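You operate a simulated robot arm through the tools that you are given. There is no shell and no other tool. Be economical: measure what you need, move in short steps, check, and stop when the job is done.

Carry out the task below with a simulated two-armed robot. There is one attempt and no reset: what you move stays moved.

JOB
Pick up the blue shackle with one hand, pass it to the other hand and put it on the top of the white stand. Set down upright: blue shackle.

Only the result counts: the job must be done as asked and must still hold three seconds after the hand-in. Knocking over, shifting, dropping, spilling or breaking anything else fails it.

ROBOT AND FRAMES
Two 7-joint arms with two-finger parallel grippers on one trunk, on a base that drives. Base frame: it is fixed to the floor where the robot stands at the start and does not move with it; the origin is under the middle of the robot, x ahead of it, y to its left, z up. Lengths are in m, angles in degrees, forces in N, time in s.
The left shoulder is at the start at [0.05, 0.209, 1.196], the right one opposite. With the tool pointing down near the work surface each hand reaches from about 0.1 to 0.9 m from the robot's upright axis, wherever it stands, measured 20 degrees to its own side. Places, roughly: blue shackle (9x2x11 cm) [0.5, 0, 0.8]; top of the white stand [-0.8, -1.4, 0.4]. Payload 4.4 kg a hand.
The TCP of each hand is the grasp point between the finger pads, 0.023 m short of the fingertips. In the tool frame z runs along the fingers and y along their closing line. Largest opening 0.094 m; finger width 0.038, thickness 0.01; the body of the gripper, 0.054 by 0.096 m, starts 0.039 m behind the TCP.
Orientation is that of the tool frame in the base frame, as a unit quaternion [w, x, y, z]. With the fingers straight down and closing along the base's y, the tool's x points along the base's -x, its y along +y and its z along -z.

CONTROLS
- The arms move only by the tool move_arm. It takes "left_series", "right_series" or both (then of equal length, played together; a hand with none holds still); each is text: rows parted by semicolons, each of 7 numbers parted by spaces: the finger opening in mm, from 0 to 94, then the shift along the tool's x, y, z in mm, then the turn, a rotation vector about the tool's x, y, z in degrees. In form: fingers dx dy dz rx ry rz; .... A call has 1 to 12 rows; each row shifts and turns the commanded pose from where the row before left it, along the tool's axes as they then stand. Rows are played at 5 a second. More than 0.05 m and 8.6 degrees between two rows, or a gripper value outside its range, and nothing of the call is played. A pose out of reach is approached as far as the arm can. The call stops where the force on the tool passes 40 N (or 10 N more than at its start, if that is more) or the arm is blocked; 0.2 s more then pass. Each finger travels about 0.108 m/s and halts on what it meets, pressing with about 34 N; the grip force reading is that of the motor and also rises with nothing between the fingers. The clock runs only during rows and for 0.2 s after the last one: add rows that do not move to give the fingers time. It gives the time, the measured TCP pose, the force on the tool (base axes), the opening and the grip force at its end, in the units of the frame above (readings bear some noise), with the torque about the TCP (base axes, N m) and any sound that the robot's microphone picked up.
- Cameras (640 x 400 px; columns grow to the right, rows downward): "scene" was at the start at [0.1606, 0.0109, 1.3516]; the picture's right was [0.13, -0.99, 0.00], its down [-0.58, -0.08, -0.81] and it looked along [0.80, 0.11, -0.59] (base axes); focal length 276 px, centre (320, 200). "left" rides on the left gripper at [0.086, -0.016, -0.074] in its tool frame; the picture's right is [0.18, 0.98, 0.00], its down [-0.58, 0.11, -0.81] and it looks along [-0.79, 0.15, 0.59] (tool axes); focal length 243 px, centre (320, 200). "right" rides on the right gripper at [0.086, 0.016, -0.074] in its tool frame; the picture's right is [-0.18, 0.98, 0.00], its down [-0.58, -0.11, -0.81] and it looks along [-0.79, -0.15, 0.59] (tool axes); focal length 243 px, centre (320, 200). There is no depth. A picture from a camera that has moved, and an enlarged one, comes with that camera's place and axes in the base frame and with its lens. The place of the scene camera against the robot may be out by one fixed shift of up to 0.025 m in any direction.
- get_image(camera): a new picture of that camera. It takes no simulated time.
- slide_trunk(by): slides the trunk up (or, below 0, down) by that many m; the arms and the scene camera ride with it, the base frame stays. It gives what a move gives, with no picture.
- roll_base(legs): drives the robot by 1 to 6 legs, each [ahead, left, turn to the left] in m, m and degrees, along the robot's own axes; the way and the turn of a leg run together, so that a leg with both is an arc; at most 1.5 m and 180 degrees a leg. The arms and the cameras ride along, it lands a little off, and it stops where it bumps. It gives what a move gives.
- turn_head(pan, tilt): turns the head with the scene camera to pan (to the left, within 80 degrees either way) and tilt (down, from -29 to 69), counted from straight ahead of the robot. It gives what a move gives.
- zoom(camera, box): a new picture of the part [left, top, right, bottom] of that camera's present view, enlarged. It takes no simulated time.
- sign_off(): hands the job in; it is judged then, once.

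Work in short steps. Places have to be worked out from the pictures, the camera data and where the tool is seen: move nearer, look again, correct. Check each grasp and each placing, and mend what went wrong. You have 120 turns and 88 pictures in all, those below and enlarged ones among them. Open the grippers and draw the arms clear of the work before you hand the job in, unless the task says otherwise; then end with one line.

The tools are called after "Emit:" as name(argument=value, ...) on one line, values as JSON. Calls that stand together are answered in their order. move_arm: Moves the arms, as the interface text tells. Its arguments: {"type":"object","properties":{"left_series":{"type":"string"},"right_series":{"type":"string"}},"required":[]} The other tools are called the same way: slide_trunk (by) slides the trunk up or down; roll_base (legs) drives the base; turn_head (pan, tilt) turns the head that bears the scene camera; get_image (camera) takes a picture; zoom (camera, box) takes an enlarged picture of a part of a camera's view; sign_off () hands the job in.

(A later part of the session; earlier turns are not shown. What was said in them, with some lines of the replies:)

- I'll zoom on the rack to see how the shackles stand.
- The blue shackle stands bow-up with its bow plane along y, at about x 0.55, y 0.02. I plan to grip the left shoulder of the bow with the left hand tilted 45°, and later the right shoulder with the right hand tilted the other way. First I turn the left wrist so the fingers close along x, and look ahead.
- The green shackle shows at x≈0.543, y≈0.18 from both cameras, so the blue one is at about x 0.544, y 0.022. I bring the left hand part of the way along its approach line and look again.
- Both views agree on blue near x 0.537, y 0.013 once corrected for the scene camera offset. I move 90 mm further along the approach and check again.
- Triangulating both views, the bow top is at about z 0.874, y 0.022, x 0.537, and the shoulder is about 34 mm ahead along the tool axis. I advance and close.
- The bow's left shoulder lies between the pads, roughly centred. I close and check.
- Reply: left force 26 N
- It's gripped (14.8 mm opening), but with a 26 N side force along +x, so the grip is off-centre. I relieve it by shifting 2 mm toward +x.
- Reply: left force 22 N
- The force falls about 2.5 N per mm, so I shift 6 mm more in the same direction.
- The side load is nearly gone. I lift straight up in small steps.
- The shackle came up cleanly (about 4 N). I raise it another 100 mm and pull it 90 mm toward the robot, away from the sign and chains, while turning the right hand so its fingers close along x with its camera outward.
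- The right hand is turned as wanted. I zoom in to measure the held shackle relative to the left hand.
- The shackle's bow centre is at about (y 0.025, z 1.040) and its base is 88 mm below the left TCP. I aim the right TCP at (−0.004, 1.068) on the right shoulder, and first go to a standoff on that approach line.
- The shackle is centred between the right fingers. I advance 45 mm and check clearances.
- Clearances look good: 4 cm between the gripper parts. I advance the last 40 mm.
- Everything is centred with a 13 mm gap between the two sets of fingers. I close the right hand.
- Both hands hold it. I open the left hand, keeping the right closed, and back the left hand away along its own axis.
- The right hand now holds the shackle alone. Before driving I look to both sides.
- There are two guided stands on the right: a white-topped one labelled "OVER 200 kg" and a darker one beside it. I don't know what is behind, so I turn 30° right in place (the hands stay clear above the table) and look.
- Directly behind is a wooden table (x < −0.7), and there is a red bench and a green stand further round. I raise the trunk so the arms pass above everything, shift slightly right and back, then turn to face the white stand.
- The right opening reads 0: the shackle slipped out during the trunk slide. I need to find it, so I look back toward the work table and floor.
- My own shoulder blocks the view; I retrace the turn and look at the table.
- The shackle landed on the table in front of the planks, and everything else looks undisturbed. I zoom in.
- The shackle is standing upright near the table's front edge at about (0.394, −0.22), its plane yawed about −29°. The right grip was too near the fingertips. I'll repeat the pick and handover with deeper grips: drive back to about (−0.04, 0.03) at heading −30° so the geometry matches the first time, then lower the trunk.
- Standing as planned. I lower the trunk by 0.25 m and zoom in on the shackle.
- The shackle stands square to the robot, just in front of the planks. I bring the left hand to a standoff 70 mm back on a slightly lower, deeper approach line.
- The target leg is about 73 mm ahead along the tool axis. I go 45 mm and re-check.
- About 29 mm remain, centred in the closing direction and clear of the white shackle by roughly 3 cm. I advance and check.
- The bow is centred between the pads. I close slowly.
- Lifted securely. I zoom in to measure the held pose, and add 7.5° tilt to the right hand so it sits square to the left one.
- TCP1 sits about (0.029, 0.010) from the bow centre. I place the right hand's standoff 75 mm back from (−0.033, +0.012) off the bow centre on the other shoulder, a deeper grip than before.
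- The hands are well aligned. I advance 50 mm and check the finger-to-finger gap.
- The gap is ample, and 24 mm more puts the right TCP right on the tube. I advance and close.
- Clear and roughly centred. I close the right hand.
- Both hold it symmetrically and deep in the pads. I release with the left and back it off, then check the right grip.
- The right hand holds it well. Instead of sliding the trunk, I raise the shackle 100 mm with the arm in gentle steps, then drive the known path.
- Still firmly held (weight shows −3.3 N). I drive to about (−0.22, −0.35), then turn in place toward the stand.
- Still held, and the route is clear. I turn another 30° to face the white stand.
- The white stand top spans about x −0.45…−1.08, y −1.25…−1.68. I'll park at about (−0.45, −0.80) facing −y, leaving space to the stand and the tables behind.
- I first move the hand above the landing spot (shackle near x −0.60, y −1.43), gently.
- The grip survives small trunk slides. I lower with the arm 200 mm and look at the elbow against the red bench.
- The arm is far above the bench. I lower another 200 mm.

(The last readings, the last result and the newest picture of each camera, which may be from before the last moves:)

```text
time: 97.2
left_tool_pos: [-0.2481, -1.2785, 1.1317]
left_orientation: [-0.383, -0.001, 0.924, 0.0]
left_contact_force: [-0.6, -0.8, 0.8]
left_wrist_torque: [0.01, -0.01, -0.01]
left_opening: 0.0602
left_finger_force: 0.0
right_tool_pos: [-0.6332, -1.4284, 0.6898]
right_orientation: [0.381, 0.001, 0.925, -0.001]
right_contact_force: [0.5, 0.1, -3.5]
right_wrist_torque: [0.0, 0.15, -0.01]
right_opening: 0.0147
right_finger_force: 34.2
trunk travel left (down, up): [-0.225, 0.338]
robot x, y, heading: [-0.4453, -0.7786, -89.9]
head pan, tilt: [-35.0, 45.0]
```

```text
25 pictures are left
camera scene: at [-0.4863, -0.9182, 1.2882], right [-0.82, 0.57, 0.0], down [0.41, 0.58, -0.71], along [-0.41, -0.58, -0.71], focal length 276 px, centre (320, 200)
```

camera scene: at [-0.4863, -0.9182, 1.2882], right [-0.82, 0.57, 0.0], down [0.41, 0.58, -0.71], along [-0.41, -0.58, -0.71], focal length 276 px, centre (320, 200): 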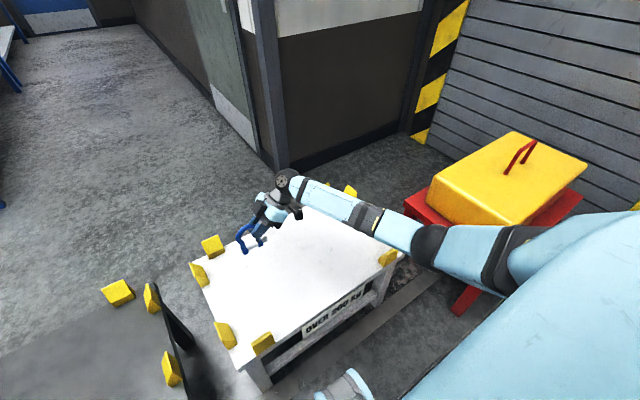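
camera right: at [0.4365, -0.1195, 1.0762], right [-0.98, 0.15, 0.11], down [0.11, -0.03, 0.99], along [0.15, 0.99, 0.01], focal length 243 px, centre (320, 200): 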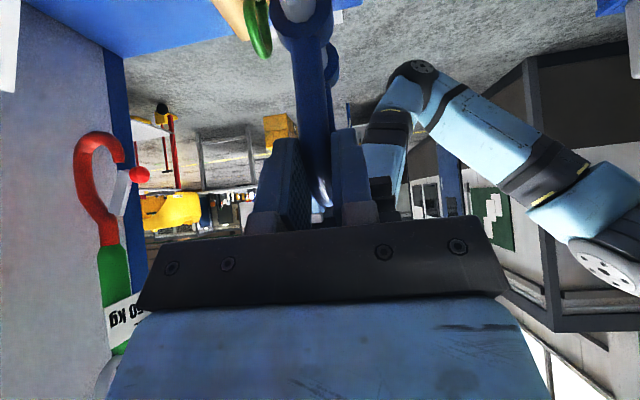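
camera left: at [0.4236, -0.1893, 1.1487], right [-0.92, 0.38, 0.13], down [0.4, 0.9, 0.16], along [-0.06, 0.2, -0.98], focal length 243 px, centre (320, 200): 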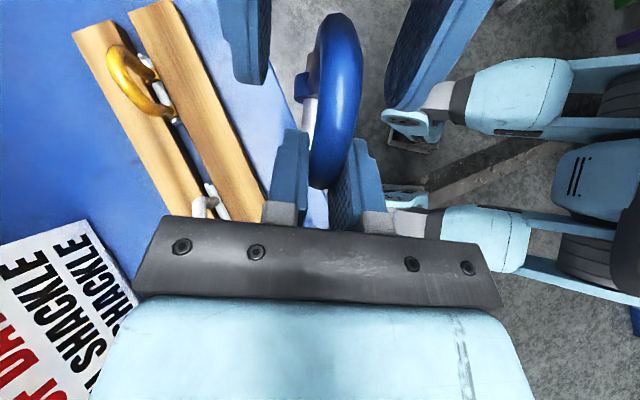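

Reaching is fine. I lower 130 mm more, which leaves about 7 cm to the top, and zoom in.

Emit:
move_arm(right_series="0 14 0 14 0 0 0;0 14 0 14 0 0 0;0 14 0 14 0 0 0;0 14 0 14 0 0 0;0 12 0 12 0 0 0;0 12 0 12 0 0 0;0 12 0 12 0 0 0")

Emit:
turn_head(pan=-20, tilt=50)

Emit:
zoom(camera="scene", box=[220, 130, 460, 280])

Emit:
get_image(camera="right")

```text
time: 98.8
left_tool_pos: [-0.2461, -1.2775, 1.1315]
left_orientation: [-0.382, -0.001, 0.924, -0.001]
left_contact_force: [-0.1, 0.3, 0.3]
left_wrist_torque: [-0.05, -0.02, 0.01]
left_opening: 0.0599
left_finger_force: 0.1
right_tool_pos: [-0.633, -1.4279, 0.5599]
right_orientation: [0.383, 0.001, 0.924, 0.0]
right_contact_force: [0.4, -0.6, -3.1]
right_wrist_torque: [-0.01, 0.12, 0.02]
right_opening: 0.0149
right_finger_force: 34.1
trunk travel left (down, up): [-0.225, 0.338]
robot x, y, heading: [-0.4467, -0.7834, -90.0]
head pan, tilt: [-35.0, 45.0]
```

```text
time: 99.5
left_tool_pos: [-0.2473, -1.2774, 1.1321]
left_orientation: [-0.383, 0.0, 0.924, 0.0]
left_contact_force: [-0.3, -0.4, -0.8]
left_wrist_torque: [0.02, -0.02, 0.01]
left_opening: 0.0602
left_finger_force: 0.2
right_tool_pos: [-0.6319, -1.4278, 0.5612]
right_orientation: [0.383, 0.0, 0.924, 0.0]
right_contact_force: [0.0, 0.6, -3.6]
right_wrist_torque: [0.0, 0.09, 0.0]
right_opening: 0.0147
right_finger_force: 34.0
trunk travel left (down, up): [-0.225, 0.338]
robot x, y, heading: [-0.4446, -0.7823, -90.0]
head pan, tilt: [-20.0, 50.0]
```

```text
2.67 times, centred on (340, 205) of scene
camera zoom: at [-0.466, -0.9238, 1.2814], right [-0.94, 0.34, 0.0], down [0.26, 0.72, -0.64], along [-0.22, -0.6, -0.77], focal length 736 px, centre (267, 187)
```

zoom: 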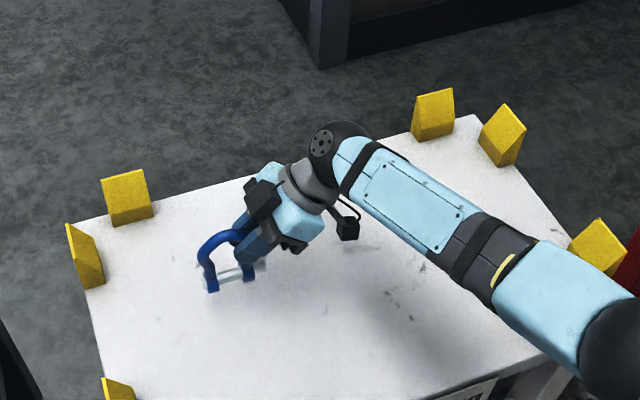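

```text
23 pictures are left
camera right: at [-0.7462, -1.4123, 0.553], right [0.13, 0.98, 0.13], down [-0.16, -0.11, 0.98], along [0.98, -0.15, 0.14], focal length 243 px, centre (320, 200)
```

right: 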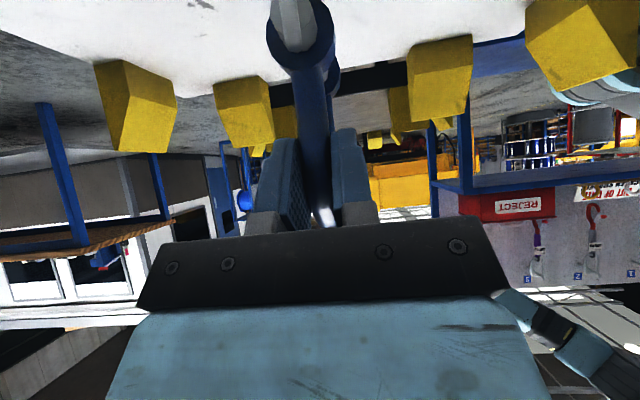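

The spot is clear of the guides. I lower 45 mm, then continue in small steps watching the force.

Emit:
move_arm(right_series="0 8 0 8 0 0 0;0 8 0 8 0 0 0;0 8 0 8 0 0 0;0 4 0 4 0 0 0;0 4 0 4 0 0 0;0 0 0 0 0 0 0")

Emit:
zoom(camera="scene", box=[260, 180, 356, 240])

```text
time: 100.9
left_tool_pos: [-0.2468, -1.2754, 1.1325]
left_orientation: [-0.383, 0.0, 0.924, -0.001]
left_contact_force: [-0.2, 0.3, 0.1]
left_wrist_torque: [0.01, -0.03, 0.0]
left_opening: 0.06
left_finger_force: 0.0
right_tool_pos: [-0.6324, -1.4312, 0.5195]
right_orientation: [0.384, -0.001, 0.924, -0.003]
right_contact_force: [-1.5, 3.0, 22.1]
right_wrist_torque: [0.32, -0.08, 0.01]
right_opening: 0.0146
right_finger_force: 34.0
trunk travel left (down, up): [-0.225, 0.338]
robot x, y, heading: [-0.4458, -0.7815, -90.0]
head pan, tilt: [-20.0, 50.0]
```

```text
6.67 times, centred on (308, 210) of scene
camera zoom: at [-0.4653, -0.9211, 1.2821], right [-0.94, 0.34, 0.0], down [0.26, 0.72, -0.64], along [-0.22, -0.61, -0.76], focal length 1841 px, centre (400, 133)
```

zoom: 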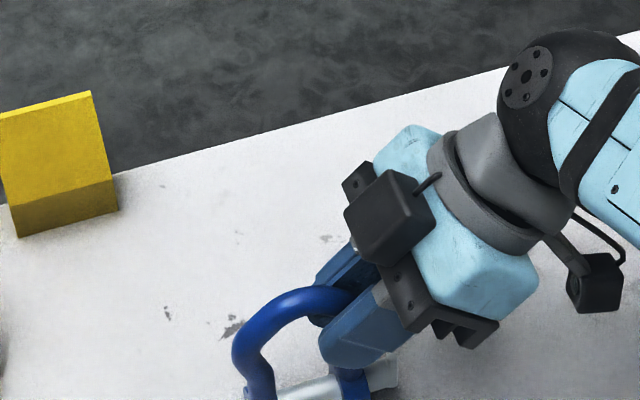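

It touched earlier than estimated: the top is at about z 0.43 and the push is 22 N. I back up 4 mm to unload it.

Emit:
move_arm(right_series="0 -1.4 0 -1.4 0 0 0;0 -1.4 0 -1.4 0 0 0;0 0 0 0 0 0 0;0 0 0 0 0 0 0")

Emit:
zoom(camera="scene", box=[260, 205, 356, 265])

Emit:
get_image(camera="right")

```text
time: 101.9
left_tool_pos: [-0.2467, -1.2775, 1.1325]
left_orientation: [-0.382, -0.001, 0.924, -0.001]
left_contact_force: [0.2, 0.4, 0.7]
left_wrist_torque: [-0.01, -0.03, -0.02]
left_opening: 0.0597
left_finger_force: 0.1
right_tool_pos: [-0.6327, -1.4274, 0.5193]
right_orientation: [0.382, 0.0, 0.924, 0.0]
right_contact_force: [1.0, -1.4, 1.9]
right_wrist_torque: [-0.01, -0.06, 0.01]
right_opening: 0.0144
right_finger_force: 33.6
trunk travel left (down, up): [-0.225, 0.338]
robot x, y, heading: [-0.4485, -0.7855, -90.1]
head pan, tilt: [-20.0, 50.0]
```

```text
6.67 times, centred on (308, 235) of scene
camera zoom: at [-0.4657, -0.9232, 1.2813], right [-0.94, 0.34, 0.0], down [0.26, 0.72, -0.64], along [-0.22, -0.6, -0.77], focal length 1841 px, centre (400, -33)
```

zoom: 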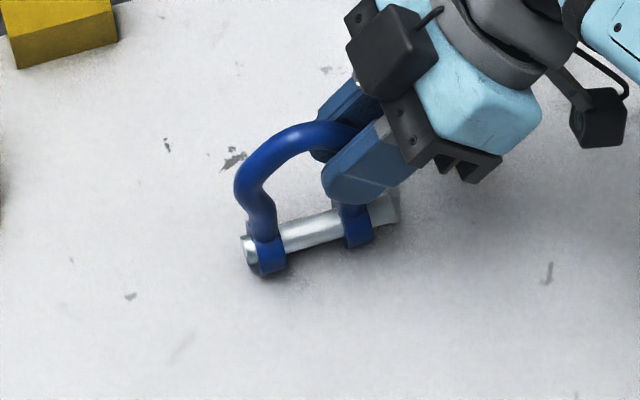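

```text
20 pictures are left
camera right: at [-0.7466, -1.4126, 0.5115], right [0.13, 0.98, 0.13], down [-0.16, -0.11, 0.98], along [0.98, -0.15, 0.14], focal length 243 px, centre (320, 200)
```

right: 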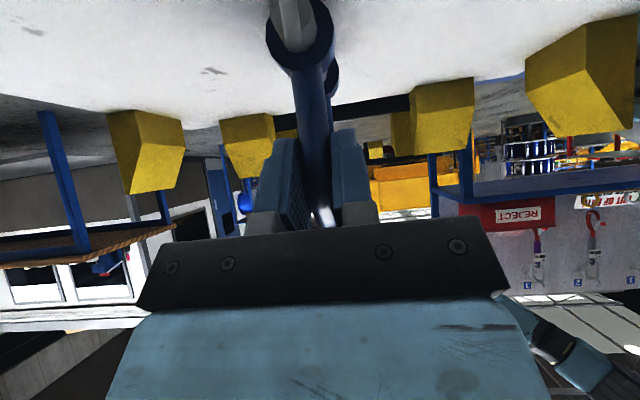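

The shackle rests on the top with near-zero residual load and looks upright. I open gently and check before withdrawing.

Emit:
move_arm(right_series="12 0 0 0 0 0 0;17 0 0 0 0 0 0;22 0 0 0 0 0 0;35 0 0 0 0 0 0;50 0 0 0 0 0 0;56 0 0 0 0 0 0;56 0 0 0 0 0 0")

Emit:
zoom(camera="scene", box=[260, 205, 356, 265])

Emit:
get_image(camera="right")

```text
time: 103.5
left_tool_pos: [-0.2465, -1.2779, 1.1315]
left_orientation: [-0.382, 0.0, 0.924, -0.001]
left_contact_force: [-1.2, -0.3, -0.3]
left_wrist_torque: [0.0, -0.01, -0.05]
left_opening: 0.06
left_finger_force: 0.1
right_tool_pos: [-0.6339, -1.4291, 0.5194]
right_orientation: [0.383, 0.0, 0.924, 0.0]
right_contact_force: [-0.3, 0.0, -0.5]
right_wrist_torque: [0.02, 0.01, 0.03]
right_opening: 0.0559
right_finger_force: 0.0
trunk travel left (down, up): [-0.225, 0.338]
robot x, y, heading: [-0.4448, -0.7806, -90.0]
head pan, tilt: [-20.0, 50.0]
```

```text
6.67 times, centred on (308, 235) of scene
camera zoom: at [-0.4659, -0.9234, 1.2814], right [-0.94, 0.34, 0.0], down [0.26, 0.72, -0.64], along [-0.22, -0.6, -0.77], focal length 1841 px, centre (400, -33)
```

zoom: 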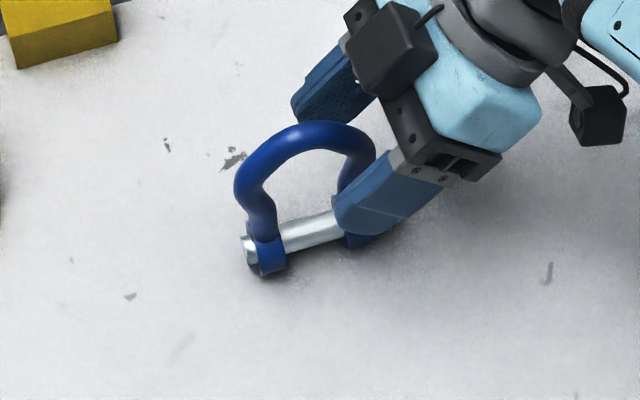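

```text
18 pictures are left
camera right: at [-0.7467, -1.4134, 0.5122], right [0.13, 0.98, 0.13], down [-0.16, -0.11, 0.98], along [0.98, -0.15, 0.14], focal length 243 px, centre (320, 200)
```

right: 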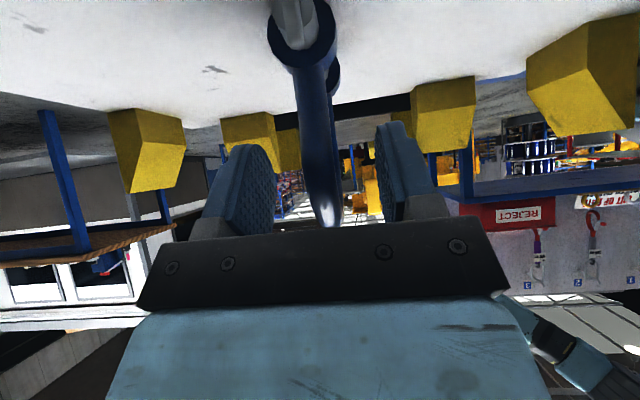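

It stands upright on its own, with the fingers well clear on both sides. I withdraw straight back along the tool axis.

Emit:
move_arm(right_series="56 0 0 -10 0 0 0;56 0 0 -15 0 0 0;56 0 0 -20 0 0 0;56 0 0 -25 0 0 0;56 0 0 -30 0 0 0;56 0 0 -30 0 0 0;56 -15 0 -25 0 0 0;56 -20 0 -20 0 0 0;56 -20 0 -20 0 0 0;56 -20 0 -20 0 0 0;56 -20 0 -20 0 0 0")

Emit:
get_image(camera="scene")

Emit:
zoom(camera="scene", box=[260, 205, 356, 265])

```text
time: 105.9
left_tool_pos: [-0.2475, -1.2779, 1.1313]
left_orientation: [-0.382, -0.001, 0.924, 0.0]
left_contact_force: [-0.9, -0.2, -0.5]
left_wrist_torque: [0.0, 0.03, 0.0]
left_opening: 0.0602
left_finger_force: 0.1
right_tool_pos: [-0.732, -1.4294, 0.7536]
right_orientation: [0.382, 0.0, 0.924, 0.001]
right_contact_force: [-0.1, -0.5, 0.2]
right_wrist_torque: [-0.02, -0.04, 0.0]
right_opening: 0.0559
right_finger_force: 0.1
trunk travel left (down, up): [-0.225, 0.338]
robot x, y, heading: [-0.446, -0.7809, -90.0]
head pan, tilt: [-20.0, 50.0]
```

```text
17 pictures are left
camera scene: at [-0.4657, -0.9232, 1.2814], right [-0.94, 0.34, 0.0], down [0.26, 0.72, -0.64], along [-0.22, -0.6, -0.77], focal length 276 px, centre (320, 200)
```

scene: 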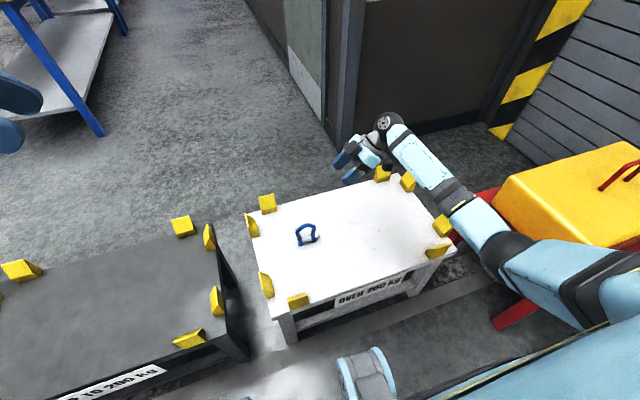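

```text
6.67 times, centred on (308, 235) of scene
camera zoom: at [-0.4657, -0.9232, 1.2814], right [-0.94, 0.34, 0.0], down [0.26, 0.72, -0.64], along [-0.22, -0.6, -0.77], focal length 1841 px, centre (400, -33)
```

zoom: 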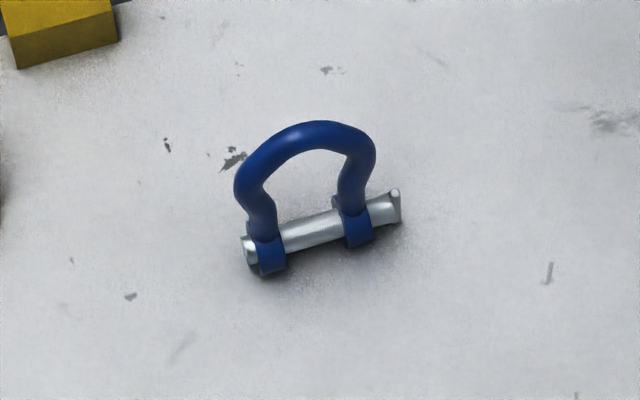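

The blue shackle stands upright on the white stand and both grippers are open and clear, so I hand in.

Emit:
sign_off()

```text
The job is handed in.
```

The blue shackle is standing upright on top of the white stand, passed from the left hand to the right. On the first try it slipped from the right hand onto the work table; I saw nothing else disturbed, so I repeated the pick and handover with a deeper grip.
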